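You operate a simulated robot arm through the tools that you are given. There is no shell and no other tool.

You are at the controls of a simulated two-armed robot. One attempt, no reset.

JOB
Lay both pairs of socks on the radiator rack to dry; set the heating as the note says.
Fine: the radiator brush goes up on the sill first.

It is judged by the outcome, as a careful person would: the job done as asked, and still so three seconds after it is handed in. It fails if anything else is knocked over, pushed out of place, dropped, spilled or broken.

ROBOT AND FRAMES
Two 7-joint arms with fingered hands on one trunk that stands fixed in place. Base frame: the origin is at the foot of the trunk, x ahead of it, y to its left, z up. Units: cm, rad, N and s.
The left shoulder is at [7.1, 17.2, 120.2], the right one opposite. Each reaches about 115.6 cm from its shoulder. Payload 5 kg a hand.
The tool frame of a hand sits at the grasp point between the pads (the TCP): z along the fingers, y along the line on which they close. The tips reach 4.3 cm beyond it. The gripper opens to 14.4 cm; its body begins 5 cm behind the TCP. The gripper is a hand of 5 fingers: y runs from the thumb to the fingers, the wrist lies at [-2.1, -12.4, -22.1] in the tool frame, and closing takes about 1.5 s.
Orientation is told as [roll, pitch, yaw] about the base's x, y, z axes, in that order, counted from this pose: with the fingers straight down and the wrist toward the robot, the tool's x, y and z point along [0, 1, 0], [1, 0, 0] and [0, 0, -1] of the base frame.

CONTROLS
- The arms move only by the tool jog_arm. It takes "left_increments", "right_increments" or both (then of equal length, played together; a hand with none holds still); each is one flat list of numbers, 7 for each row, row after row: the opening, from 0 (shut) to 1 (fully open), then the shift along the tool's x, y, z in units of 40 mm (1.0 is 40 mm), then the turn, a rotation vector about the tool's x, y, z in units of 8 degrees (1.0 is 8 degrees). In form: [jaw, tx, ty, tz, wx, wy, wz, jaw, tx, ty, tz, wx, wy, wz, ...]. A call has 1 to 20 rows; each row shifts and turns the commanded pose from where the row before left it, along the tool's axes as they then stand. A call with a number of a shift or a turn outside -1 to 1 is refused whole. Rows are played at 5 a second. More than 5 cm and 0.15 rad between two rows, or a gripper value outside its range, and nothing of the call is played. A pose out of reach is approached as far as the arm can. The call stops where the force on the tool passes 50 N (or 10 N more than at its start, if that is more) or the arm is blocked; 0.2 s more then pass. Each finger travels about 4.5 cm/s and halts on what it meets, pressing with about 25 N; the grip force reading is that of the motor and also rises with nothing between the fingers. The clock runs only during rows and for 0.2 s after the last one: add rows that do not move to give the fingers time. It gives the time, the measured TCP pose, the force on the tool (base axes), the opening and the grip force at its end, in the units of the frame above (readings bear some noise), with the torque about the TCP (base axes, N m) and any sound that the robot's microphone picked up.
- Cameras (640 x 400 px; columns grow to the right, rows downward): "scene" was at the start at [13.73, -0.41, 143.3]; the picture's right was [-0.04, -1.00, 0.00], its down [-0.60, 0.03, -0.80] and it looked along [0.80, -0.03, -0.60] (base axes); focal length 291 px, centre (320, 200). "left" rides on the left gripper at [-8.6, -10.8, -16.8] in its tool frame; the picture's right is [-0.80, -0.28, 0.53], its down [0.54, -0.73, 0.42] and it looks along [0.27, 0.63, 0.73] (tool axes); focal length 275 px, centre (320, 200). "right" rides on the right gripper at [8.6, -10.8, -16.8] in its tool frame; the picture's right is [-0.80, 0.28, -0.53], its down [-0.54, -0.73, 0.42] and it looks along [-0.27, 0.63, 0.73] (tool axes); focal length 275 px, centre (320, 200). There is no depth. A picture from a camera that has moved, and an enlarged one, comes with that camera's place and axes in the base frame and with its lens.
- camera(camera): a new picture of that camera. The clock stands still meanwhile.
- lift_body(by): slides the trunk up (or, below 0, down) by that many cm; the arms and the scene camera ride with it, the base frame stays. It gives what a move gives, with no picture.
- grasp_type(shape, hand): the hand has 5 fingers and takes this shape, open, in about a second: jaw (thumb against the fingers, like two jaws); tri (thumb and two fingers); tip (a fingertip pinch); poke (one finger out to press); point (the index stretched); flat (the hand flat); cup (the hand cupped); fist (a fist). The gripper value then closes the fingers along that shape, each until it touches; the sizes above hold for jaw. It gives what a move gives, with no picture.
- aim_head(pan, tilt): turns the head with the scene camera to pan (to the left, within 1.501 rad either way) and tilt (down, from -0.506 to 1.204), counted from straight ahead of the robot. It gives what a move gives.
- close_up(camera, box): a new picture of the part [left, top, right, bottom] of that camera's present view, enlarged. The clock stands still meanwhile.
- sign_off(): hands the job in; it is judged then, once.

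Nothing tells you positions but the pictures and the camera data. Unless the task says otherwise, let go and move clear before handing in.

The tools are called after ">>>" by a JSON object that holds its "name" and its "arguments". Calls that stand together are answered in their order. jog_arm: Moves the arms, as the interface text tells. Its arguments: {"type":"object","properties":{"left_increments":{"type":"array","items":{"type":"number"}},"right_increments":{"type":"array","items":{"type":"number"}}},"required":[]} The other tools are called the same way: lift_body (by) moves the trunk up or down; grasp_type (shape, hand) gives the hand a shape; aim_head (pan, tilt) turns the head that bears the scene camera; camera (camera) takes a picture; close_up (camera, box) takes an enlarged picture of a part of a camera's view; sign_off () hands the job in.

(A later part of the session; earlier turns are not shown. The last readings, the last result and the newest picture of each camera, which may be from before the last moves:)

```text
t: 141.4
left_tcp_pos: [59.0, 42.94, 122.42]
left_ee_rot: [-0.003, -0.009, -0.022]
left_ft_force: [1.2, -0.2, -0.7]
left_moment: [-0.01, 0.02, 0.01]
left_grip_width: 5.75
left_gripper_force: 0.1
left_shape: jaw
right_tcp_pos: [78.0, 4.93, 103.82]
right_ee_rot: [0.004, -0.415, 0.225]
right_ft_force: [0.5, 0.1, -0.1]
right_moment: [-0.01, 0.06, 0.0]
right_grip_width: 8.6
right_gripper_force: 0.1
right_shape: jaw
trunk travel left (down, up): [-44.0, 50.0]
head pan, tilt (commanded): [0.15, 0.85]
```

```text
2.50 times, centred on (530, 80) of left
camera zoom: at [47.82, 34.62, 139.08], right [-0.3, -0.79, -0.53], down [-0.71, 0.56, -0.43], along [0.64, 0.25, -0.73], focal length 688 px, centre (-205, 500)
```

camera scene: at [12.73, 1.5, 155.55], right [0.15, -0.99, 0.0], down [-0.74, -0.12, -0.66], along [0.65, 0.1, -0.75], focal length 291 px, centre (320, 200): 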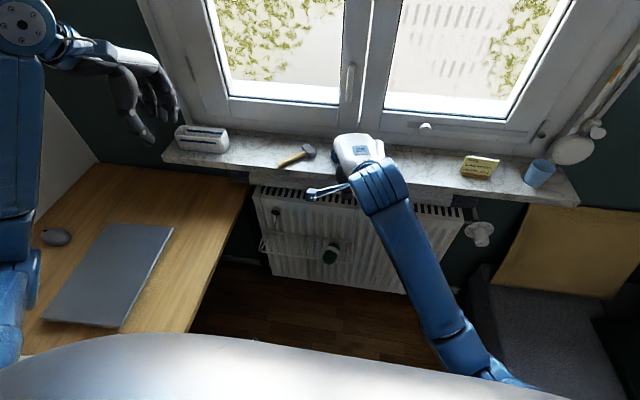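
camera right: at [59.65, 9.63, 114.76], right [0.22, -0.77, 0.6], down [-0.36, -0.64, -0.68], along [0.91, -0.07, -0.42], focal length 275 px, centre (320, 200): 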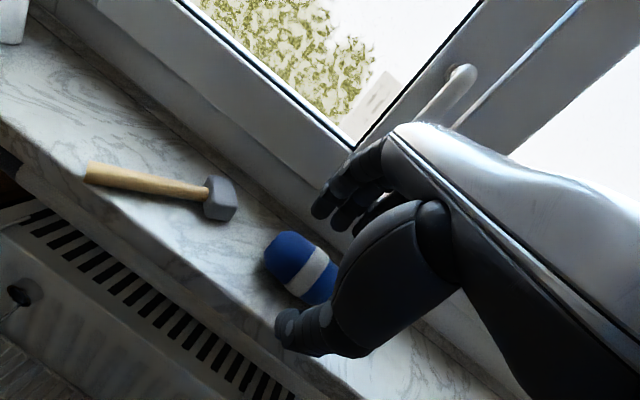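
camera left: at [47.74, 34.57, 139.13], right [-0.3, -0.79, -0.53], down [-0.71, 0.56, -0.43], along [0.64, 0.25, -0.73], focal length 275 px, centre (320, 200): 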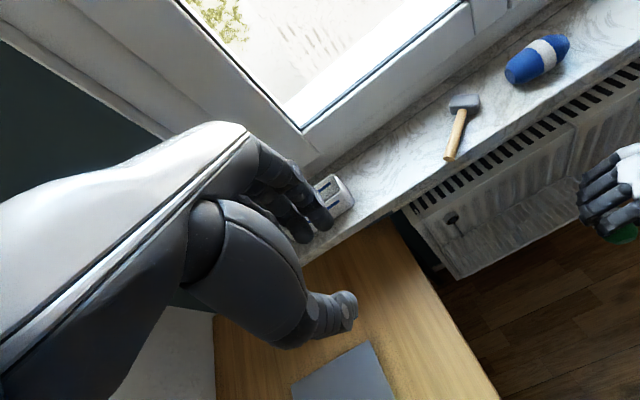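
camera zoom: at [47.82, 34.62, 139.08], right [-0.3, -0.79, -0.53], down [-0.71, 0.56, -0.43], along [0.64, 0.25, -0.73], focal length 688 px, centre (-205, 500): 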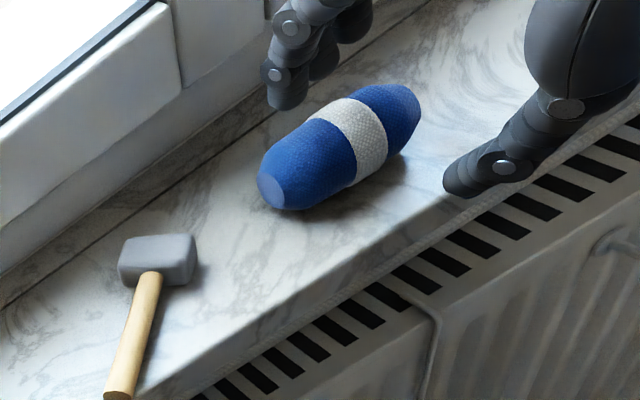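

Well lined up: thumb in front, fingers behind. I'll finish the approach and lower to grasp height.

>>> {"name": "jog_arm", "arguments": {"right_increments": [0.6, 0, 0.55, 0.3, 0, 0, 0, 0.6, 0.02, -0.13, 0.3, 0, 0, 0, 0.6, 0.02, -0.13, 0.3, 0, 0, 0]}}

>>> {"name": "close_up", "arguments": {"camera": "right", "box": [220, 160, 460, 370]}}

>>> {"name": "close_up", "arguments": {"camera": "left", "box": [420, 0, 640, 160]}}

```text
t: 142.2
left_tcp_pos: [58.97, 43.01, 122.51]
left_ee_rot: [-0.004, -0.01, -0.022]
left_ft_force: [0.1, 0.2, 0.0]
left_moment: [0.02, -0.03, 0.01]
left_grip_width: 5.75
left_gripper_force: 0.1
left_shape: jaw
right_tcp_pos: [80.1, 5.76, 101.04]
right_ee_rot: [0.005, -0.415, 0.224]
right_ft_force: [0.5, -0.2, 0.2]
right_moment: [0.0, 0.01, -0.01]
right_grip_width: 8.62
right_gripper_force: 0.1
right_shape: jaw
trunk travel left (down, up): [-44.0, 50.0]
head pan, tilt (commanded): [0.15, 0.85]
```

```text
1.90 times, centred on (340, 265) of right
camera zoom: at [61.83, 10.31, 112.04], right [0.22, -0.77, 0.6], down [-0.36, -0.64, -0.68], along [0.91, -0.07, -0.42], focal length 524 px, centre (282, 76)
```

zoom: 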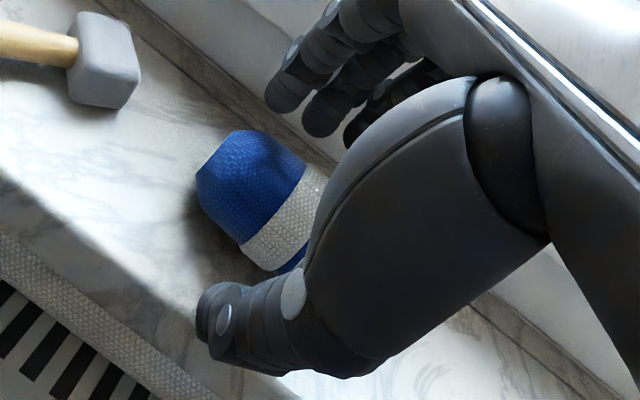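

```text
2.50 times, centred on (530, 80) of left
camera zoom: at [47.65, 34.53, 139.17], right [-0.3, -0.79, -0.54], down [-0.71, 0.56, -0.43], along [0.64, 0.25, -0.73], focal length 688 px, centre (-205, 500)
```

zoom: 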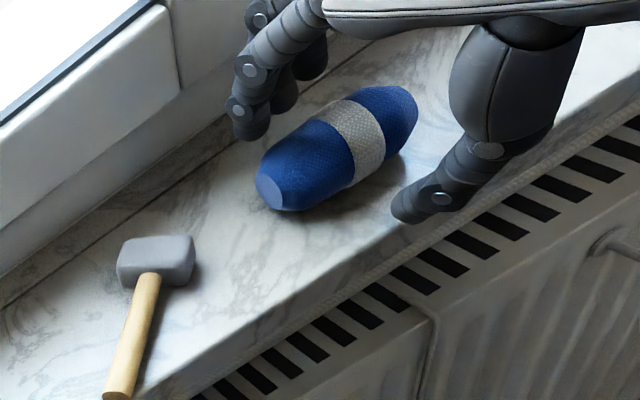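

Positioned like the green grasp. Closing on the blue socks.

>>> {"name": "jog_arm", "arguments": {"right_increments": [0.5, 0, 0, 0, 0, 0, 0, 0.44, 0, 0, 0, 0, 0, 0, 0.4, 0, 0, 0, 0, 0, 0, 0.35, 0, 0, 0, 0, 0, 0, 0.3, 0, 0, 0, 0, 0, 0, 0.25, 0, 0, 0, 0, 0, 0, 0.22, 0, 0, 0, 0, 0, 0, 0.2, 0, 0, 0, 0, 0, 0]}}

>>> {"name": "close_up", "arguments": {"camera": "right", "box": [220, 160, 460, 370]}}

>>> {"name": "close_up", "arguments": {"camera": "left", "box": [420, 0, 640, 160]}}

```text
t: 144.0
left_tcp_pos: [58.83, 42.91, 122.65]
left_ee_rot: [-0.004, -0.013, -0.021]
left_ft_force: [0.2, -0.7, 0.0]
left_moment: [-0.02, 0.05, -0.02]
left_grip_width: 5.75
left_gripper_force: 0.0
left_shape: jaw
right_tcp_pos: [80.12, 5.81, 101.08]
right_ee_rot: [0.007, -0.416, 0.225]
right_ft_force: [0.4, 0.9, 9.0]
right_moment: [-0.01, -0.26, 0.05]
right_grip_width: 3.16
right_gripper_force: 19.6
right_shape: jaw
trunk travel left (down, up): [-44.0, 50.0]
head pan, tilt (commanded): [0.15, 0.85]
```

```text
1.90 times, centred on (340, 265) of right
camera zoom: at [61.78, 10.31, 112.14], right [0.22, -0.77, 0.6], down [-0.36, -0.64, -0.68], along [0.91, -0.06, -0.42], focal length 524 px, centre (282, 76)
```

zoom: 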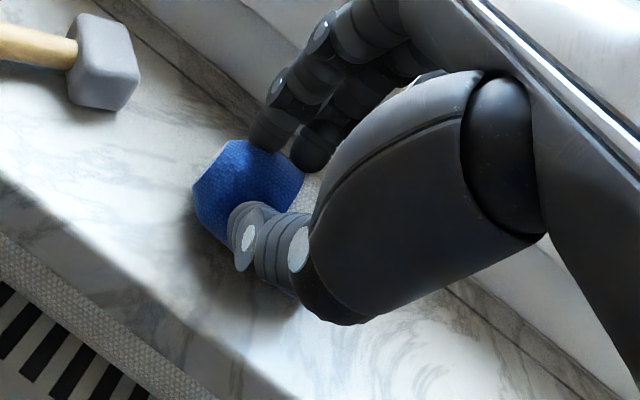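

```text
2.50 times, centred on (530, 80) of left
camera zoom: at [47.6, 34.54, 139.19], right [-0.3, -0.79, -0.54], down [-0.71, 0.56, -0.43], along [0.64, 0.25, -0.72], focal length 688 px, centre (-205, 500)
```

zoom: 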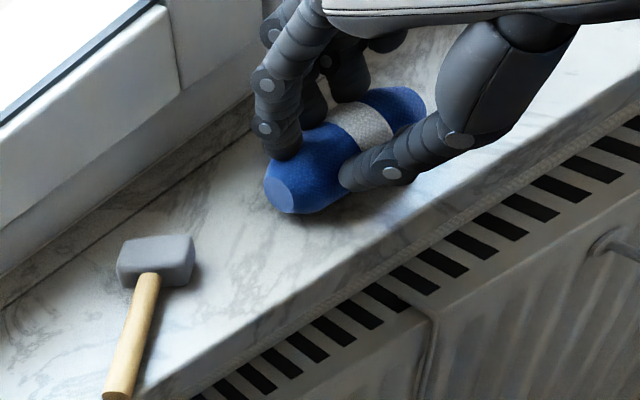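

The pinch is a bit high on the roll (only 3.2 cm wide), so it could slip. I'll reopen, flatten the tilt to 16° like the green grasp, lower slightly and grip again.

>>> {"name": "jog_arm", "arguments": {"right_increments": [0.35, 0, 0, 0, 0, 0, 0, 0.5, 0, 0, 0, 0, 0, 0, 0.6, 0, 0, 0, 0, 0, 0, 0.6, 0, 0, 0, 0, 0, 0, 0.6, 0, 0, 0, 0.5, 0, 0, 0.6, 0, 0, 0, 0.5, 0, 0, 0.6, -0.06, 0.08, 0.07, 0, 0, 0, 0.6, -0.06, 0.08, 0.07, 0, 0, 0]}}

>>> {"name": "close_up", "arguments": {"camera": "right", "box": [220, 160, 460, 370]}}

>>> {"name": "close_up", "arguments": {"camera": "left", "box": [420, 0, 640, 160]}}

```text
t: 145.8
left_tcp_pos: [58.87, 42.9, 122.53]
left_ee_rot: [-0.003, -0.011, -0.023]
left_ft_force: [1.2, 0.0, -0.3]
left_moment: [0.0, 0.03, 0.0]
left_grip_width: 5.74
left_gripper_force: 0.1
left_shape: jaw
right_tcp_pos: [81.06, 5.31, 100.83]
right_ee_rot: [0.001, -0.276, 0.224]
right_ft_force: [0.4, 0.2, -0.2]
right_moment: [-0.03, -0.03, 0.0]
right_grip_width: 8.6
right_gripper_force: 0.0
right_shape: jaw
trunk travel left (down, up): [-44.0, 50.0]
head pan, tilt (commanded): [0.15, 0.85]
```

```text
1.90 times, centred on (340, 265) of right
camera zoom: at [64.47, 10.31, 113.97], right [0.3, -0.75, 0.59], down [-0.45, -0.66, -0.61], along [0.84, -0.08, -0.54], focal length 524 px, centre (282, 76)
```

zoom: 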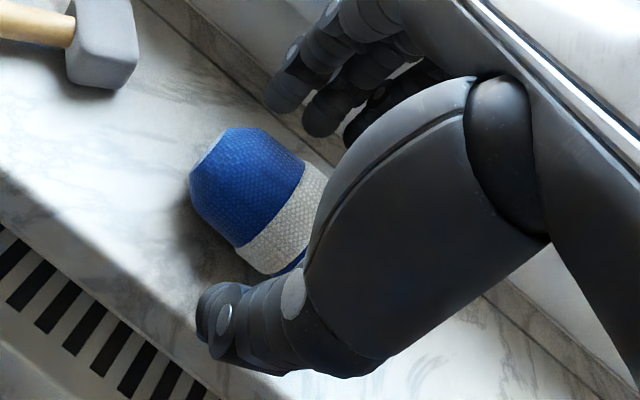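

```text
2.50 times, centred on (530, 80) of left
camera zoom: at [47.73, 34.55, 139.13], right [-0.3, -0.79, -0.53], down [-0.71, 0.56, -0.43], along [0.64, 0.25, -0.73], focal length 688 px, centre (-205, 500)
```

zoom: 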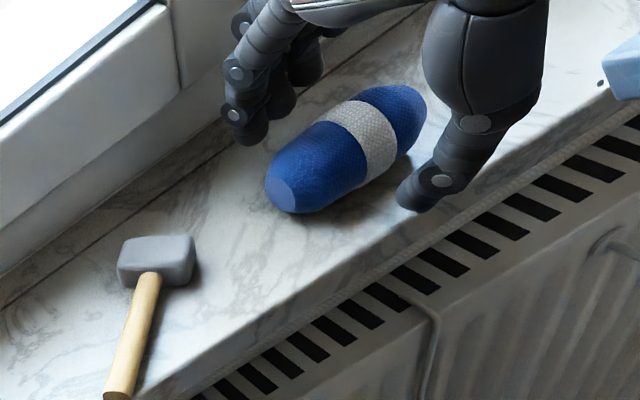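

Better alignment. Lowering 3 mm and closing again.

>>> {"name": "jog_arm", "arguments": {"right_increments": [0.6, 0, -0.02, 0.075, 0, 0, 0, 0.5, 0, 0, 0, 0, 0, 0, 0.44, 0, 0, 0, 0, 0, 0, 0.4, 0, 0, 0, 0, 0, 0, 0.35, 0, 0, 0, 0, 0, 0, 0.3, 0, 0, 0, 0, 0, 0, 0.25, 0, 0, 0, 0, 0, 0, 0.2, 0, 0, 0, 0, 0, 0, 0.2, 0, 0, 0, 0, 0, 0]}}

>>> {"name": "close_up", "arguments": {"camera": "right", "box": [220, 160, 460, 370]}}

>>> {"name": "close_up", "arguments": {"camera": "left", "box": [420, 0, 640, 160]}}

```text
t: 147.8
left_tcp_pos: [58.94, 42.8, 122.57]
left_ee_rot: [-0.003, -0.013, -0.022]
left_ft_force: [-1.0, 0.3, -0.1]
left_moment: [-0.01, 0.01, -0.03]
left_grip_width: 5.73
left_gripper_force: 0.1
left_shape: jaw
right_tcp_pos: [80.97, 5.36, 100.33]
right_ee_rot: [0.003, -0.275, 0.224]
right_ft_force: [-0.4, -0.3, 0.2]
right_moment: [-0.04, 0.0, -0.03]
right_grip_width: 4.27
right_gripper_force: 25.2
right_shape: jaw
trunk travel left (down, up): [-44.0, 50.0]
head pan, tilt (commanded): [0.15, 0.85]
```

```text
1.90 times, centred on (340, 265) of right
camera zoom: at [64.42, 10.31, 113.65], right [0.3, -0.75, 0.59], down [-0.45, -0.66, -0.61], along [0.84, -0.08, -0.53], focal length 524 px, centre (282, 76)
```

zoom: 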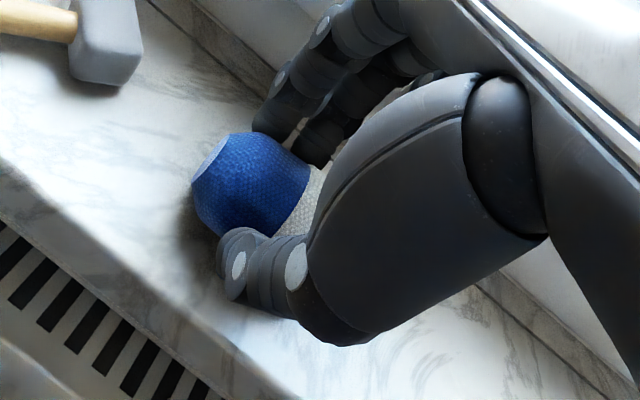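

```text
2.50 times, centred on (530, 80) of left
camera zoom: at [47.7, 34.55, 139.15], right [-0.3, -0.79, -0.53], down [-0.71, 0.56, -0.43], along [0.64, 0.25, -0.73], focal length 688 px, centre (-205, 500)
```

zoom: 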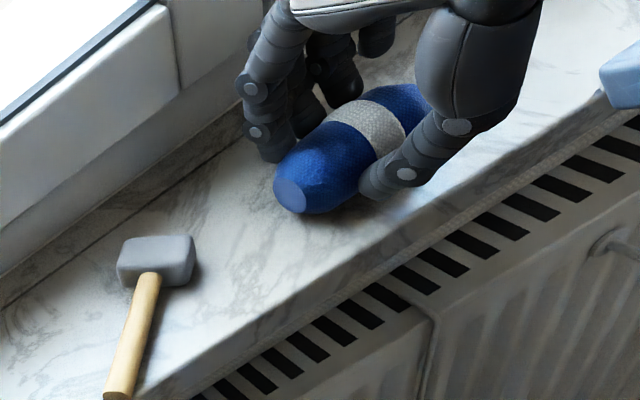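

A solid 4.3 cm grip this time. I'll lift just 2 cm and draw straight back out from under the window handle.

>>> {"name": "jog_arm", "arguments": {"right_increments": [0.2, 0, 0.05, -0.18, 0, 0, 0, 0.2, 0, 0.08, -0.28, 0, 0, 0, 0.2, 0.1, -0.4, -0.15, 0, 0, 0, 0.2, 0.15, -0.6, -0.22, 0, 0, 0, 0.2, 0.15, -0.6, -0.22, 0, 0, 0, 0.2, 0.15, -0.6, -0.22, 0, 0, 0]}}

>>> {"name": "camera", "arguments": {"camera": "right"}}

>>> {"name": "close_up", "arguments": {"camera": "left", "box": [420, 0, 640, 160]}}

```text
t: 149.2
left_tcp_pos: [58.96, 42.9, 122.63]
left_ee_rot: [-0.005, -0.011, -0.022]
left_ft_force: [-0.5, -0.1, 0.0]
left_moment: [-0.01, -0.02, 0.02]
left_grip_width: 5.76
left_gripper_force: 0.0
left_shape: jaw
right_tcp_pos: [71.36, 5.53, 103.33]
right_ee_rot: [0.004, -0.278, 0.223]
right_ft_force: [-0.2, 0.0, 0.1]
right_moment: [-0.03, 0.01, 0.0]
right_grip_width: 4.28
right_gripper_force: 25.0
right_shape: jaw
trunk travel left (down, up): [-44.0, 50.0]
head pan, tilt (commanded): [0.15, 0.85]
```

```text
taken
camera right: at [54.74, 10.41, 116.49], right [0.3, -0.75, 0.59], down [-0.45, -0.66, -0.61], along [0.84, -0.08, -0.53], focal length 275 px, centre (320, 200)
```

right: 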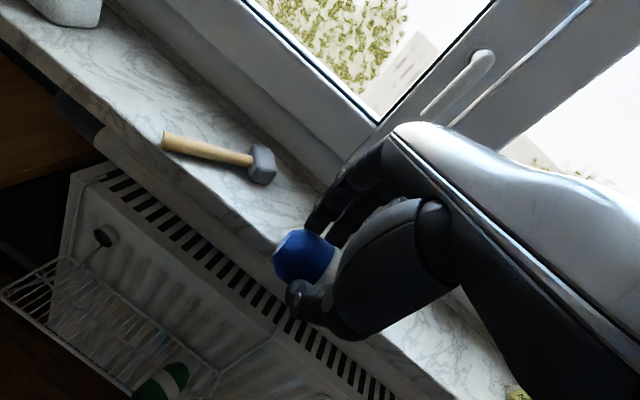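

```text
2.50 times, centred on (530, 80) of left
camera zoom: at [47.59, 34.55, 139.19], right [-0.3, -0.79, -0.54], down [-0.71, 0.56, -0.43], along [0.64, 0.25, -0.72], focal length 688 px, centre (-205, 500)
```

zoom: 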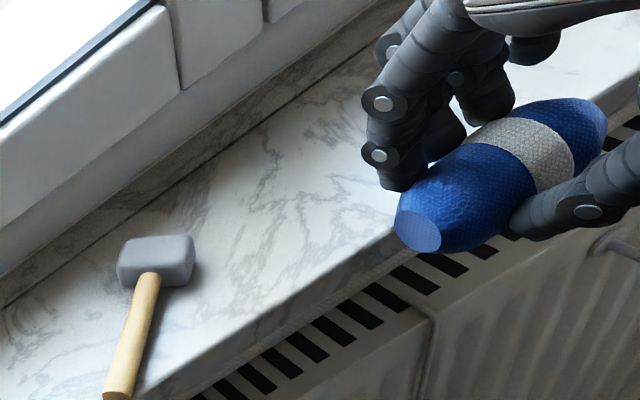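

Blue socks secured and clear of the window handle; the brush is untouched. I'll retract and turn the hand as before.

>>> {"name": "jog_arm", "arguments": {"right_increments": [0.2, 0.15, -0.6, -0.25, 0, 0, 0, 0.2, 0.15, -0.6, -0.25, 0, 0, 0, 0.2, 0.1, -0.6, -0.2, 0, 0, 0, 0.2, 0, 0, 0, 0, 0.25, -0.88, 0.2, 0, 0, 0, 0, 0.25, -0.88, 0.2, 0, 0, 0, 0, 0.25, -0.88, 0.2, 0, 0, 0, 0, 0.25, -0.88, 0.2, 0, 0, 0, 0, 0.25, -0.88, 0.2, 0, 0, 0, 0, 0.25, -0.88, 0.2, 0, 0, 0, 0, 0.25, -0.88, 0.2, 0, 0, 0, 0, 0.25, -0.88, 0.2, 0, 0, 0, 0, 0.25, -0.88]}}

>>> {"name": "camera", "arguments": {"camera": "right"}}

>>> {"name": "close_up", "arguments": {"camera": "scene", "box": [240, 130, 440, 270]}}

```text
t: 151.8
left_tcp_pos: [58.98, 42.84, 122.45]
left_ee_rot: [-0.002, -0.01, -0.021]
left_ft_force: [-0.2, -0.4, 0.7]
left_moment: [-0.03, 0.03, 0.01]
left_grip_width: 5.74
left_gripper_force: 0.0
left_shape: jaw
right_tcp_pos: [63.71, 5.29, 103.85]
right_ee_rot: [0.003, -0.279, 1.374]
right_ft_force: [0.2, -0.1, -1.0]
right_moment: [0.0, -0.03, 0.0]
right_grip_width: 4.27
right_gripper_force: 25.4
right_shape: jaw
trunk travel left (down, up): [-44.0, 50.0]
head pan, tilt (commanded): [0.15, 0.85]
```

```text
taken
camera right: at [52.26, -7.91, 116.98], right [0.81, -0.03, 0.59], down [0.42, -0.67, -0.61], along [0.42, 0.74, -0.53], focal length 275 px, centre (320, 200)
```

right: 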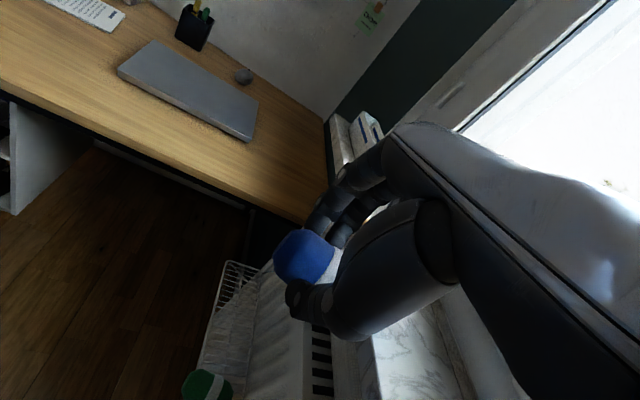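

```text
2.86 times, centred on (340, 200) of scene
camera zoom: at [12.77, 1.3, 155.55], right [0.15, -0.99, 0.0], down [-0.74, -0.12, -0.66], along [0.65, 0.1, -0.75], focal length 832 px, centre (263, 200)
```

zoom: 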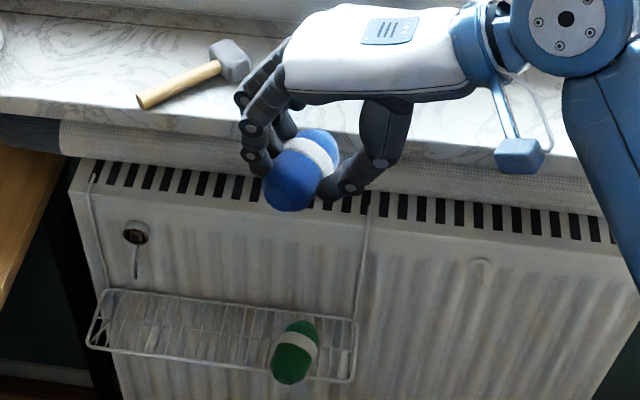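

The blue roll is skewed a bit, so I'll add about 10° more turn, then lower it in front of the rack to the left of the green one.

>>> {"name": "jog_arm", "arguments": {"right_increments": [0.2, 0.4, 0, 0, 0, 0.16, -0.6, 0.2, 0.4, 0, 0, 0, 0.16, -0.6, 0.2, 0.05, 0.05, 0.8, 0, 0, 0, 0.2, 0.05, 0.05, 0.8, 0, 0, 0, 0.2, 0.05, 0.05, 0.8, 0, 0, 0, 0.2, 0.05, 0.05, 0.8, 0, 0, 0, 0.2, 0.05, 0.05, 0.8, 0, 0, 0, 0.2, 0.05, 0.05, 0.8, 0, 0, 0, 0.2, 0.05, 0.05, 0.8, 0, 0, 0, 0.2, 0.05, 0.05, 0.8, 0, 0, 0, 0.2, 0.05, 0.05, 0.8, 0, 0, 0, 0.2, 0.05, 0.05, 0.8, 0, 0, 0]}}

>>> {"name": "camera", "arguments": {"camera": "right"}}

>>> {"name": "close_up", "arguments": {"camera": "scene", "box": [230, 180, 430, 310]}}

```text
t: 154.4
left_tcp_pos: [58.98, 42.96, 122.5]
left_ee_rot: [-0.004, -0.011, -0.024]
left_ft_force: [0.3, -0.1, -0.2]
left_moment: [-0.01, 0.01, 0.01]
left_grip_width: 5.75
left_gripper_force: 0.1
left_shape: jaw
right_tcp_pos: [58.94, 16.53, 73.83]
right_ee_rot: [-0.002, -0.28, 1.548]
right_ft_force: [-0.1, 0.6, -0.1]
right_moment: [-0.07, 0.01, 0.03]
right_grip_width: 4.25
right_gripper_force: 24.9
right_shape: jaw
trunk travel left (down, up): [-44.0, 50.0]
head pan, tilt (commanded): [0.15, 0.85]
```

```text
taken
camera right: at [49.77, 1.61, 86.94], right [0.8, 0.11, 0.59], down [0.53, -0.59, -0.61], along [0.29, 0.8, -0.53], focal length 275 px, centre (320, 200)
```

right: 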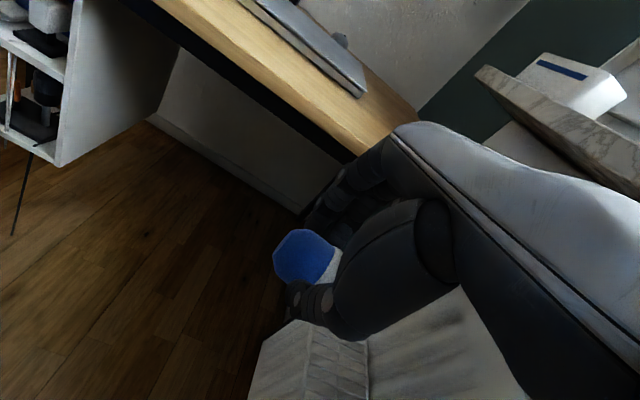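

```text
3.08 times, centred on (330, 245) of scene
camera zoom: at [12.74, 1.39, 155.56], right [0.15, -0.99, 0.0], down [-0.74, -0.12, -0.66], along [0.65, 0.1, -0.75], focal length 896 px, centre (289, 62)
```

zoom: 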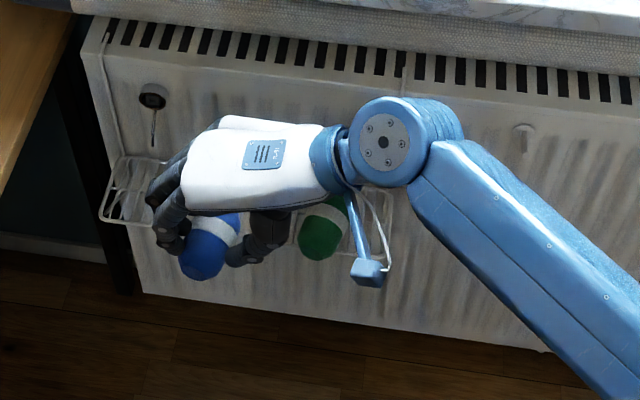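

Tracking well. I'll ease the turn back slightly for wrist clearance, lower, and slide forward over the rack.

>>> {"name": "jog_arm", "arguments": {"right_increments": [0.2, 0, -0.18, 0.63, 0, -0.2, 0.68, 0.2, 0, -0.18, 0.63, 0, 0, 0, 0.2, -0.5, 0.06, 0.02, 0, 0, 0, 0.2, -0.5, 0.06, 0.02, 0, 0, 0, 0.2, -0.5, 0.06, 0.02, 0, 0, 0, 0.2, -0.5, 0.06, 0.02, 0, 0, 0]}}

>>> {"name": "camera", "arguments": {"camera": "right"}}

>>> {"name": "close_up", "arguments": {"camera": "scene", "box": [240, 190, 380, 280]}}

```text
t: 155.8
left_tcp_pos: [58.9, 42.91, 122.5]
left_ee_rot: [-0.003, -0.012, -0.023]
left_ft_force: [0.0, 0.7, 0.7]
left_moment: [-0.01, 0.06, 0.05]
left_grip_width: 5.74
left_gripper_force: 0.0
left_shape: jaw
right_tcp_pos: [66.91, 16.49, 68.44]
right_ee_rot: [-0.002, -0.282, 1.447]
right_ft_force: [-1.1, 0.6, -0.9]
right_moment: [0.04, -0.02, 0.01]
right_grip_width: 4.24
right_gripper_force: 24.8
right_shape: jaw
trunk travel left (down, up): [-44.0, 50.0]
head pan, tilt (commanded): [0.15, 0.85]
```

```text
taken
camera right: at [56.54, 2.53, 81.58], right [0.8, 0.03, 0.59], down [0.47, -0.64, -0.61], along [0.36, 0.77, -0.53], focal length 275 px, centre (320, 200)
```

right: 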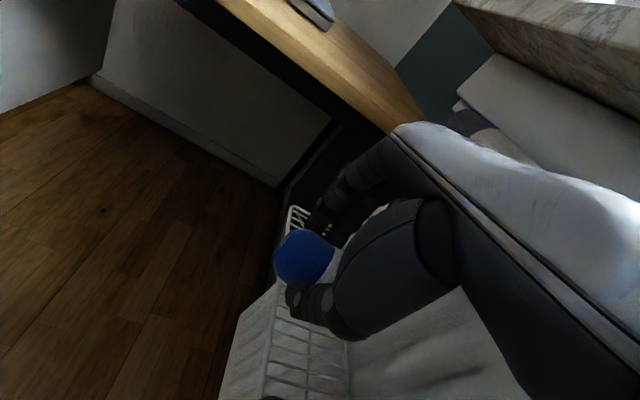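

```text
4.44 times, centred on (310, 235) of scene
camera zoom: at [12.75, 1.35, 155.55], right [0.15, -0.99, 0.0], down [-0.74, -0.12, -0.66], along [0.65, 0.1, -0.75], focal length 1295 px, centre (364, 44)
```

zoom: 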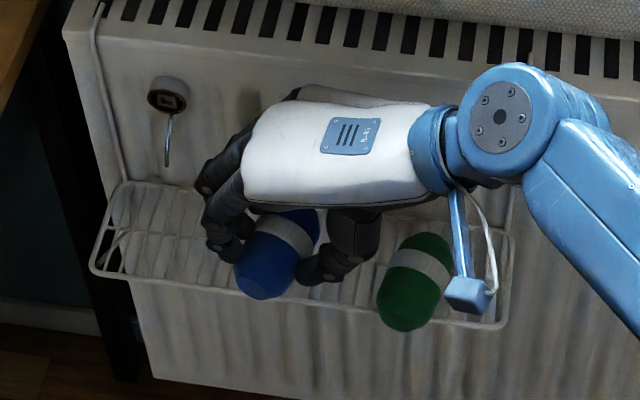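

Over the left part of the rack, clear of the green socks. A little farther forward, then down gently.

>>> {"name": "jog_arm", "arguments": {"right_increments": [0.2, -0.33, 0.04, 0.01, 0, 0, 0, 0.2, -0.33, 0.04, 0.01, 0, 0, 0, 0.2, 0, -0.12, 0.4, 0, 0, 0, 0.2, 0, -0.12, 0.4, 0, 0, 0]}}

>>> {"name": "close_up", "arguments": {"camera": "right", "box": [200, 160, 440, 380]}}

>>> {"name": "close_up", "arguments": {"camera": "scene", "box": [240, 190, 380, 280]}}

```text
t: 156.8
left_tcp_pos: [59.02, 42.98, 122.55]
left_ee_rot: [-0.002, -0.009, -0.021]
left_ft_force: [0.4, -0.1, -0.2]
left_moment: [-0.01, 0.05, 0.02]
left_grip_width: 5.75
left_gripper_force: 0.0
left_shape: jaw
right_tcp_pos: [69.46, 16.62, 65.24]
right_ee_rot: [-0.003, -0.282, 1.447]
right_ft_force: [0.4, 0.8, -0.3]
right_moment: [-0.03, 0.01, 0.04]
right_grip_width: 4.25
right_gripper_force: 24.6
right_shape: jaw
trunk travel left (down, up): [-44.0, 50.0]
head pan, tilt (commanded): [0.15, 0.85]
```

```text
1.82 times, centred on (320, 270) of right
camera zoom: at [59.09, 2.66, 78.31], right [0.8, 0.03, 0.59], down [0.47, -0.64, -0.61], along [0.36, 0.77, -0.53], focal length 500 px, centre (320, 73)
```

zoom: 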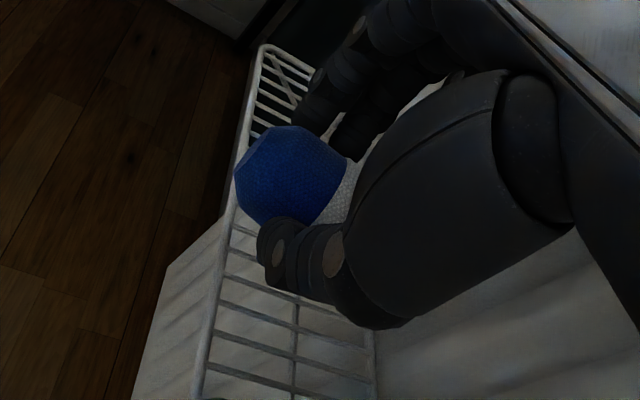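

```text
4.44 times, centred on (310, 235) of scene
camera zoom: at [12.75, 1.37, 155.55], right [0.15, -0.99, 0.0], down [-0.74, -0.12, -0.66], along [0.65, 0.1, -0.75], focal length 1295 px, centre (364, 44)
```

zoom: 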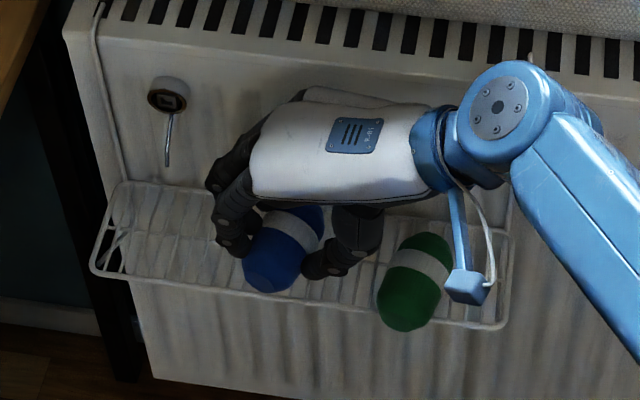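

About 2.5 cm to go. Lowering in small steps with force checks.

>>> {"name": "jog_arm", "arguments": {"right_increments": [0.2, 0, -0.034, 0.12, 0, 0, 0, 0.2, 0, -0.034, 0.12, 0, 0, 0, 0.2, 0, -0.034, 0.12, 0, 0, 0]}}

>>> {"name": "jog_arm", "arguments": {"right_increments": [0.2, 0, -0.02, 0.072, 0, 0, 0, 0.2, 0, -0.02, 0.072, 0, 0, 0]}}

>>> {"name": "jog_arm", "arguments": {"right_increments": [0.2, 0, -0.02, 0.072, 0, 0, 0]}}

```text
t: 157.6
left_tcp_pos: [58.9, 42.92, 122.56]
left_ee_rot: [-0.003, -0.012, -0.023]
left_ft_force: [-0.1, -0.5, -0.2]
left_moment: [-0.03, 0.02, -0.01]
left_grip_width: 5.74
left_gripper_force: 0.1
left_shape: jaw
right_tcp_pos: [69.57, 16.66, 63.6]
right_ee_rot: [-0.001, -0.281, 1.448]
right_ft_force: [-0.2, 0.2, -0.4]
right_moment: [-0.04, 0.0, 0.01]
right_grip_width: 4.26
right_gripper_force: 25.6
right_shape: jaw
trunk travel left (down, up): [-44.0, 50.0]
head pan, tilt (commanded): [0.15, 0.85]
```

```text
t: 158.2
left_tcp_pos: [58.96, 42.91, 122.49]
left_ee_rot: [-0.003, -0.012, -0.022]
left_ft_force: [-0.6, -0.4, 0.5]
left_moment: [0.0, 0.02, 0.0]
left_grip_width: 5.75
left_gripper_force: 0.0
left_shape: jaw
right_tcp_pos: [69.44, 16.51, 62.97]
right_ee_rot: [-0.001, -0.28, 1.449]
right_ft_force: [0.0, -0.5, -0.5]
right_moment: [0.02, 0.0, -0.04]
right_grip_width: 4.25
right_gripper_force: 25.5
right_shape: jaw
trunk travel left (down, up): [-44.0, 50.0]
head pan, tilt (commanded): [0.15, 0.85]
```

```text
t: 158.6
left_tcp_pos: [58.92, 42.98, 122.52]
left_ee_rot: [-0.003, -0.012, -0.022]
left_ft_force: [-0.3, 0.0, -0.8]
left_moment: [-0.01, 0.02, 0.02]
left_grip_width: 5.75
left_gripper_force: 0.0
left_shape: jaw
right_tcp_pos: [69.43, 16.55, 62.7]
right_ee_rot: [-0.001, -0.282, 1.451]
right_ft_force: [-0.4, -0.4, -1.7]
right_moment: [-0.03, 0.02, 0.01]
right_grip_width: 4.24
right_gripper_force: 24.7
right_shape: jaw
trunk travel left (down, up): [-44.0, 50.0]
head pan, tilt (commanded): [0.15, 0.85]
```

>>> {"name": "jog_arm", "arguments": {"right_increments": [0.2, 0, -0.015, 0.05, 0, 0, 0]}}

>>> {"name": "jog_arm", "arguments": {"right_increments": [0.2, 0, -0.015, 0.05, 0, 0, 0]}}

>>> {"name": "close_up", "arguments": {"camera": "right", "box": [200, 160, 440, 380]}}

```text
t: 159.0
left_tcp_pos: [58.91, 42.99, 122.54]
left_ee_rot: [-0.002, -0.012, -0.023]
left_ft_force: [-0.8, -0.3, 0.3]
left_moment: [-0.01, -0.02, 0.01]
left_grip_width: 5.76
left_gripper_force: 0.1
left_shape: jaw
right_tcp_pos: [69.34, 16.42, 62.4]
right_ee_rot: [-0.002, -0.279, 1.45]
right_ft_force: [-0.7, -0.3, 0.1]
right_moment: [0.0, -0.01, -0.01]
right_grip_width: 4.25
right_gripper_force: 24.7
right_shape: jaw
trunk travel left (down, up): [-44.0, 50.0]
head pan, tilt (commanded): [0.15, 0.85]
```

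```text
t: 159.4
left_tcp_pos: [58.82, 42.9, 122.54]
left_ee_rot: [-0.004, -0.013, -0.022]
left_ft_force: [0.0, 0.0, -0.2]
left_moment: [-0.03, 0.01, -0.02]
left_grip_width: 5.73
left_gripper_force: 0.0
left_shape: jaw
right_tcp_pos: [69.49, 16.5, 62.36]
right_ee_rot: [-0.002, -0.281, 1.449]
right_ft_force: [-0.8, -1.0, 5.7]
right_moment: [0.08, -0.07, 0.01]
right_grip_width: 4.28
right_gripper_force: 25.1
right_shape: jaw
trunk travel left (down, up): [-44.0, 50.0]
head pan, tilt (commanded): [0.15, 0.85]
```

```text
1.82 times, centred on (320, 270) of right
camera zoom: at [58.95, 2.55, 75.49], right [0.8, 0.03, 0.59], down [0.47, -0.64, -0.61], along [0.36, 0.77, -0.53], focal length 500 px, centre (320, 73)
```

zoom: 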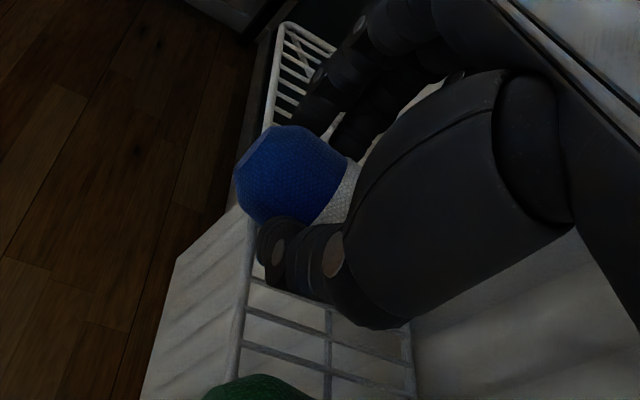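

Gentle contact (about 6 N) with the rack. Opening slowly, then withdrawing along the fingers.

>>> {"name": "jog_arm", "arguments": {"right_increments": [0.3, 0, 0, 0, 0, 0, 0, 0.33, 0, 0, 0, 0, 0, 0, 0.36, 0, 0, 0, 0, 0, 0, 0.4, 0, 0, 0, 0, 0, 0, 0.44, 0, 0, 0, 0, 0, 0, 0.48, 0, 0, 0, 0, 0, 0, 0.54, 0, 0, 0, 0, 0, 0, 0.58, 0, 0, -0.08, 0, 0, 0]}}

>>> {"name": "close_up", "arguments": {"camera": "right", "box": [200, 160, 440, 380]}}

>>> {"name": "close_up", "arguments": {"camera": "scene", "box": [240, 190, 380, 280]}}

```text
t: 161.2
left_tcp_pos: [58.99, 42.99, 122.58]
left_ee_rot: [-0.003, -0.012, -0.024]
left_ft_force: [-1.3, 0.4, 0.5]
left_moment: [-0.02, 0.0, -0.01]
left_grip_width: 5.75
left_gripper_force: 0.0
left_shape: jaw
right_tcp_pos: [69.41, 16.41, 62.55]
right_ee_rot: [-0.003, -0.281, 1.45]
right_ft_force: [-0.8, 0.3, -0.5]
right_moment: [-0.01, 0.04, 0.01]
right_grip_width: 8.33
right_gripper_force: 0.0
right_shape: jaw
trunk travel left (down, up): [-44.0, 50.0]
head pan, tilt (commanded): [0.15, 0.85]
```

```text
1.82 times, centred on (320, 270) of right
camera zoom: at [58.94, 2.49, 75.67], right [0.8, 0.03, 0.59], down [0.47, -0.64, -0.61], along [0.36, 0.77, -0.53], focal length 500 px, centre (320, 73)
```

zoom: 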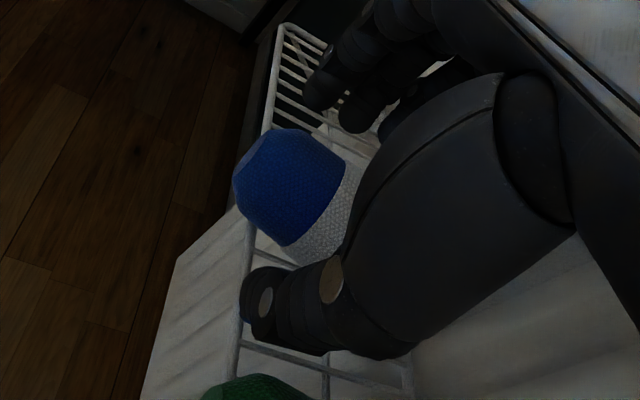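

```text
4.44 times, centred on (310, 235) of scene
camera zoom: at [12.68, 1.31, 155.56], right [0.15, -0.99, 0.0], down [-0.74, -0.12, -0.66], along [0.65, 0.1, -0.75], focal length 1295 px, centre (364, 44)
```

zoom: 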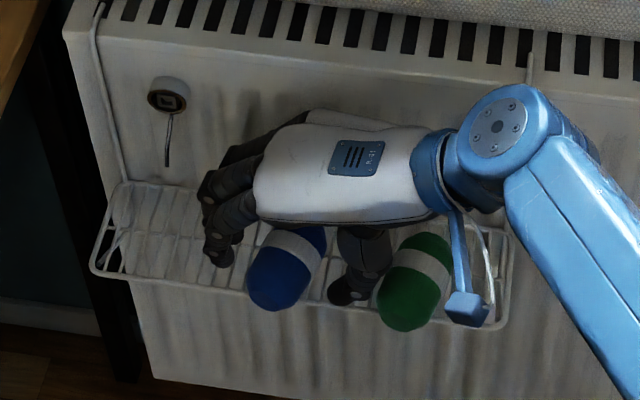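

Both pairs are on the rack. I'll withdraw the hand carefully upward between them.

>>> {"name": "jog_arm", "arguments": {"right_increments": [0.6, 0, 0.03, -0.24, 0, 0, 0, 0.6, 0, 0.04, -0.3, 0, 0, 0, 0.6, 0, 0.05, -0.4, 0, 0, 0, 0.6, 0, 0.06, -0.5, 0, 0, 0, 0.6, 0.1, 0.05, -0.6, 0, 0, 0]}}

>>> {"name": "close_up", "arguments": {"camera": "scene", "box": [240, 190, 380, 280]}}

>>> {"name": "camera", "arguments": {"camera": "right"}}

```text
t: 162.4
left_tcp_pos: [58.94, 42.97, 122.6]
left_ee_rot: [-0.003, -0.011, -0.023]
left_ft_force: [0.5, 0.0, 0.0]
left_moment: [0.02, -0.01, -0.01]
left_grip_width: 5.73
left_gripper_force: 0.1
left_shape: jaw
right_tcp_pos: [68.85, 15.03, 70.72]
right_ee_rot: [-0.001, -0.281, 1.45]
right_ft_force: [-1.2, -0.3, 0.3]
right_moment: [0.02, -0.06, -0.01]
right_grip_width: 8.58
right_gripper_force: 0.0
right_shape: jaw
trunk travel left (down, up): [-44.0, 50.0]
head pan, tilt (commanded): [0.15, 0.85]
```

```text
4.44 times, centred on (310, 235) of scene
camera zoom: at [12.64, 1.26, 155.56], right [0.15, -0.99, 0.0], down [-0.74, -0.12, -0.66], along [0.65, 0.1, -0.75], focal length 1295 px, centre (364, 44)
```

zoom: 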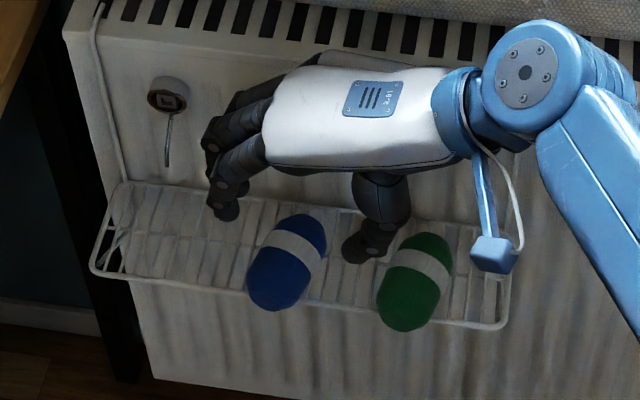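

```text
taken
camera right: at [58.38, 1.17, 83.79], right [0.8, 0.03, 0.59], down [0.47, -0.64, -0.61], along [0.36, 0.77, -0.53], focal length 275 px, centre (320, 200)
```

right: 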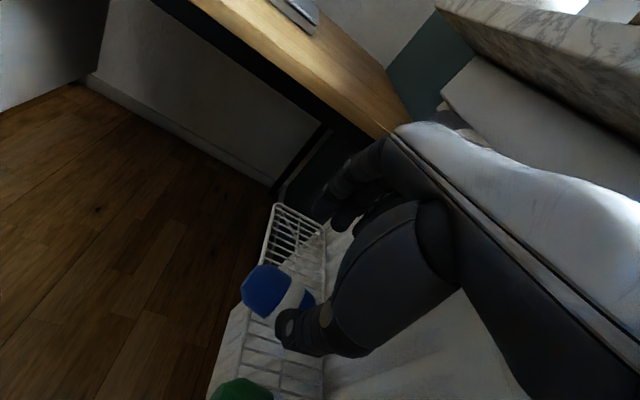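

Both sock pairs lie on the rack. I'll back the hand out and look at the whole arrangement.

>>> {"name": "jog_arm", "arguments": {"right_increments": [0.6, 0.2, 0.1, -0.5, 0, 0, 0, 0.6, 0.7, 0, -0.3, 0, 0, 0, 0.6, 0.9, 0, -0.1, 0, 0, 0, 0.6, 0.7, -0.3, -0.1, 0, 0, 0, 0.6, 0.3, -0.7, -0.4, 0, 0, 0, 0.6, 0, -0.8, -0.5, 0, 0, 0, 0.6, 0, -0.8, -0.5, 0, 0, 0, 0.6, 0, -0.8, -0.5, 0, 0, 0, 0.6, 0, -0.8, -0.5, 0, 0, 0, 0.6, 0, -0.8, -0.5, 0, 0, 0]}}

>>> {"name": "camera", "arguments": {"camera": "scene"}}

>>> {"name": "close_up", "arguments": {"camera": "scene", "box": [230, 170, 480, 310]}}

```text
t: 164.6
left_tcp_pos: [58.86, 42.78, 122.58]
left_ee_rot: [-0.002, -0.011, -0.024]
left_ft_force: [0.0, -0.8, 0.5]
left_moment: [0.01, -0.04, 0.03]
left_grip_width: 5.75
left_gripper_force: 0.0
left_shape: jaw
right_tcp_pos: [54.85, -6.4, 80.07]
right_ee_rot: [-0.002, -0.283, 1.45]
right_ft_force: [-0.8, 0.2, -0.8]
right_moment: [-0.01, -0.01, 0.01]
right_grip_width: 8.61
right_gripper_force: 0.1
right_shape: jaw
trunk travel left (down, up): [-44.0, 50.0]
head pan, tilt (commanded): [0.15, 0.85]
```

```text
taken
camera scene: at [12.63, 1.18, 155.56], right [0.15, -0.99, 0.0], down [-0.74, -0.12, -0.66], along [0.65, 0.1, -0.75], focal length 291 px, centre (320, 200)
```

scene: 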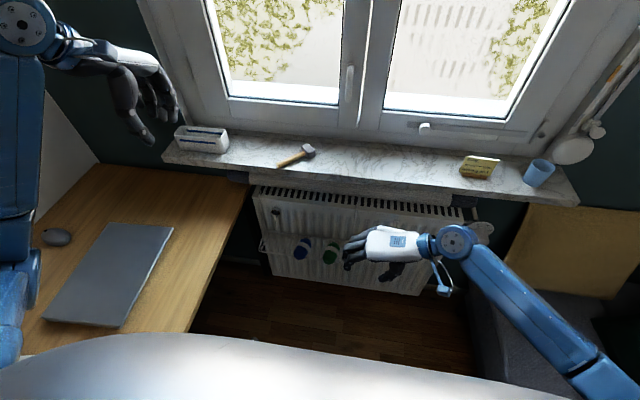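

```text
2.56 times, centred on (355, 240) of scene
camera zoom: at [12.63, 1.18, 155.56], right [0.15, -0.99, 0.0], down [-0.74, -0.12, -0.66], along [0.65, 0.1, -0.75], focal length 746 px, centre (230, 98)
```

zoom: 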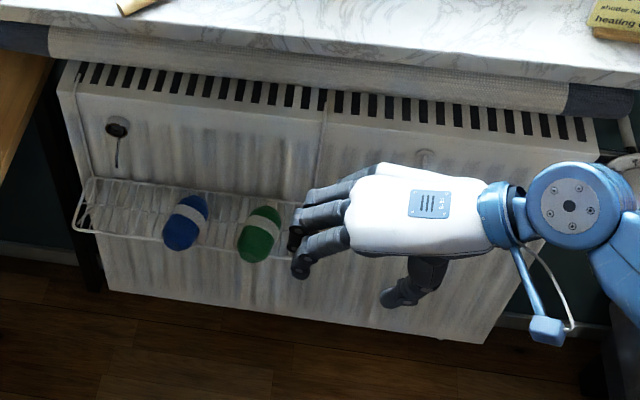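

Both pairs are laid out on the rack. Next is the dial: I'll straighten the right hand and move it toward the right side, and move the left hand to a pose whose elbow stays high before lowering the trunk.

>>> {"name": "jog_arm", "arguments": {"left_increments": [0.4, -0.1, 0.4, -0.3, 0, 0, 0.1, 0.4, -0.1, 0.4, -0.3, 0, 0, 0, 0.4, -0.1, 0.4, -0.3, 0, 0, 0, 0.4, -0.1, 0.4, -0.3, 0, 0, 0, 0.4, -0.1, 0.4, -0.3, 0, 0, 0, 0.4, -0.1, 0.4, -0.3, 0, 0, 0, 0.4, -0.1, 0.4, -0.3, 0, 0, 0, 0.4, -0.1, 0.4, -0.3, 0, 0, 0, 0.4, -0.1, 0.4, -0.3, 0, 0, 0, 0.4, -0.1, 0.4, -0.3, 0, 0, 0, 0.4, 0, 0, 0, 0, 0, 0, 0.4, 0, 0, 0, 0, 0, 0, 0.4, 0, 0, 0, 0, 0, 0, 0.4, 0, 0, 0, 0, 0, 0, 0.4, 0, 0, 0, 0, 0, 0], "right_increments": [0.6, 0, 0, -0.8, 0.7, 0, 0, 0.6, 0, 0, -0.8, 0.7, 0, 0, 0.6, 0, -0.5, -0.8, 0.6, 0, 0, 0.6, 0, -0.8, -0.5, 0, 0, 0, 0.6, 0, -0.8, -0.5, 0, 0, 0, 0.6, 0, -0.4, -0.2, 0, 0, 0.95, 0.6, 0, -0.4, -0.2, 0, 0, 0.95, 0.6, 0, -0.4, 0, 0, 0, 0.95, 0.6, 0, -0.4, 0, 0, 0, 0.95, 0.6, -0.3, -0.3, 0, 0, 0, 0.95, 0.6, -0.4, 0, 0, 0, 0, 0.95, 0.6, -0.4, 0, 0, 0, 0, 0.95, 0.6, -0.4, 0, 0, 0, 0, 0.95, 0.6, -0.4, 0, 0, 0, 0, 0.95, 0.6, -0.4, 0, 0, 0, 0, 0.95]}}

>>> {"name": "camera", "arguments": {"camera": "scene"}}

>>> {"name": "camera", "arguments": {"camera": "right"}}

```text
t: 167.8
left_tcp_pos: [74.46, 38.29, 134.88]
left_ee_rot: [-0.002, -0.013, -0.037]
left_ft_force: [0.3, 0.1, -0.3]
left_moment: [0.03, -0.01, -0.02]
left_grip_width: 5.74
left_gripper_force: 0.0
left_shape: jaw
right_tcp_pos: [55.87, -30.96, 95.05]
right_ee_rot: [0.002, -0.002, 0.12]
right_ft_force: [0.3, 0.1, 0.6]
right_moment: [-0.02, 0.0, 0.02]
right_grip_width: 8.62
right_gripper_force: 0.1
right_shape: jaw
trunk travel left (down, up): [-44.0, 50.0]
head pan, tilt (commanded): [0.15, 0.85]
```

```text
taken
camera scene: at [12.69, 1.27, 155.56], right [0.15, -0.99, 0.0], down [-0.74, -0.12, -0.66], along [0.65, 0.1, -0.75], focal length 291 px, centre (320, 200)
```

scene: 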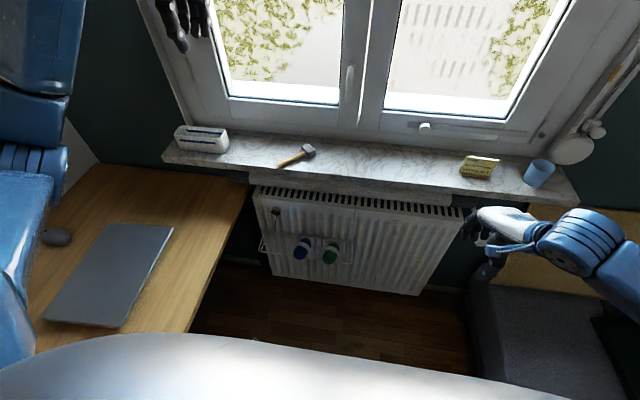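

```text
taken
camera right: at [43.85, -23.81, 111.81], right [0.38, -0.76, 0.53], down [-0.65, -0.63, -0.43], along [0.66, -0.19, -0.73], focal length 275 px, centre (320, 200)
```

right: 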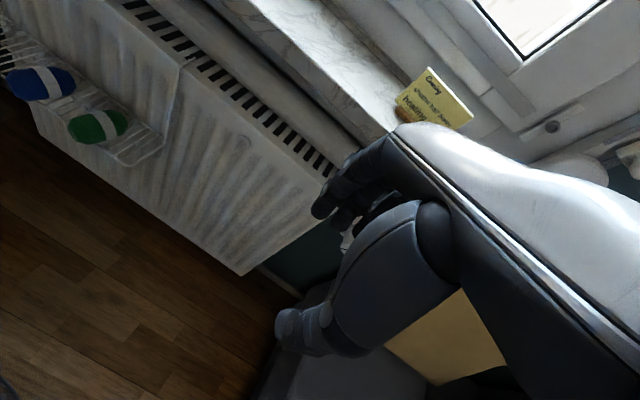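

The dial comes next, but I'll first measure where the draught roll sits now compared with the start, since I must restore it too.

>>> {"name": "close_up", "arguments": {"camera": "scene", "box": [220, 160, 360, 240]}}

>>> {"name": "close_up", "arguments": {"camera": "scene", "box": [350, 170, 490, 250]}}

>>> {"name": "close_up", "arguments": {"camera": "right", "box": [100, 0, 400, 190]}}

```text
4.57 times, centred on (290, 200) of scene
camera zoom: at [12.69, 1.27, 155.56], right [0.15, -0.99, 0.0], down [-0.74, -0.12, -0.66], along [0.65, 0.1, -0.75], focal length 1332 px, centre (457, 200)
```

zoom: 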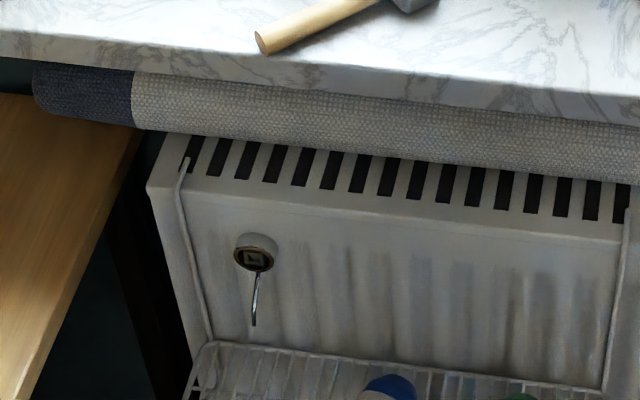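

```text
4.57 times, centred on (420, 210) of scene
camera zoom: at [12.69, 1.27, 155.56], right [0.15, -0.99, 0.0], down [-0.74, -0.12, -0.66], along [0.65, 0.1, -0.75], focal length 1332 px, centre (-137, 154)
```

zoom: 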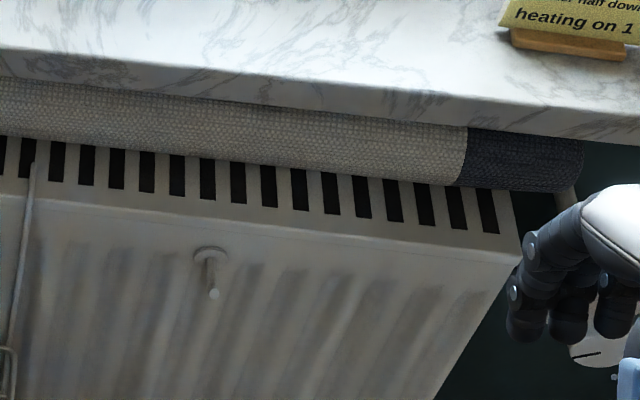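

```text
2.11 times, centred on (250, 95) of right
camera zoom: at [43.85, -23.81, 111.81], right [0.38, -0.76, 0.53], down [-0.65, -0.63, -0.43], along [0.66, -0.19, -0.73], focal length 580 px, centre (467, 421)
```

zoom: 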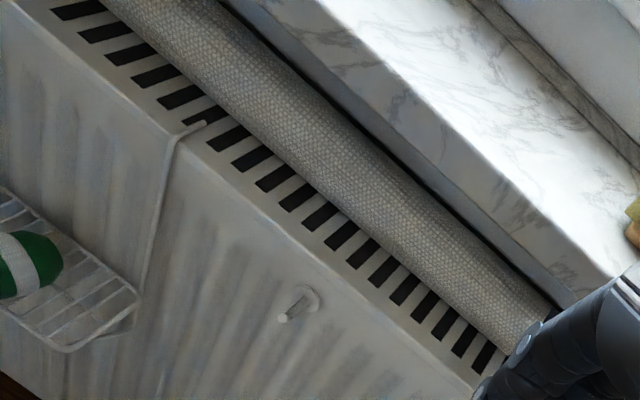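

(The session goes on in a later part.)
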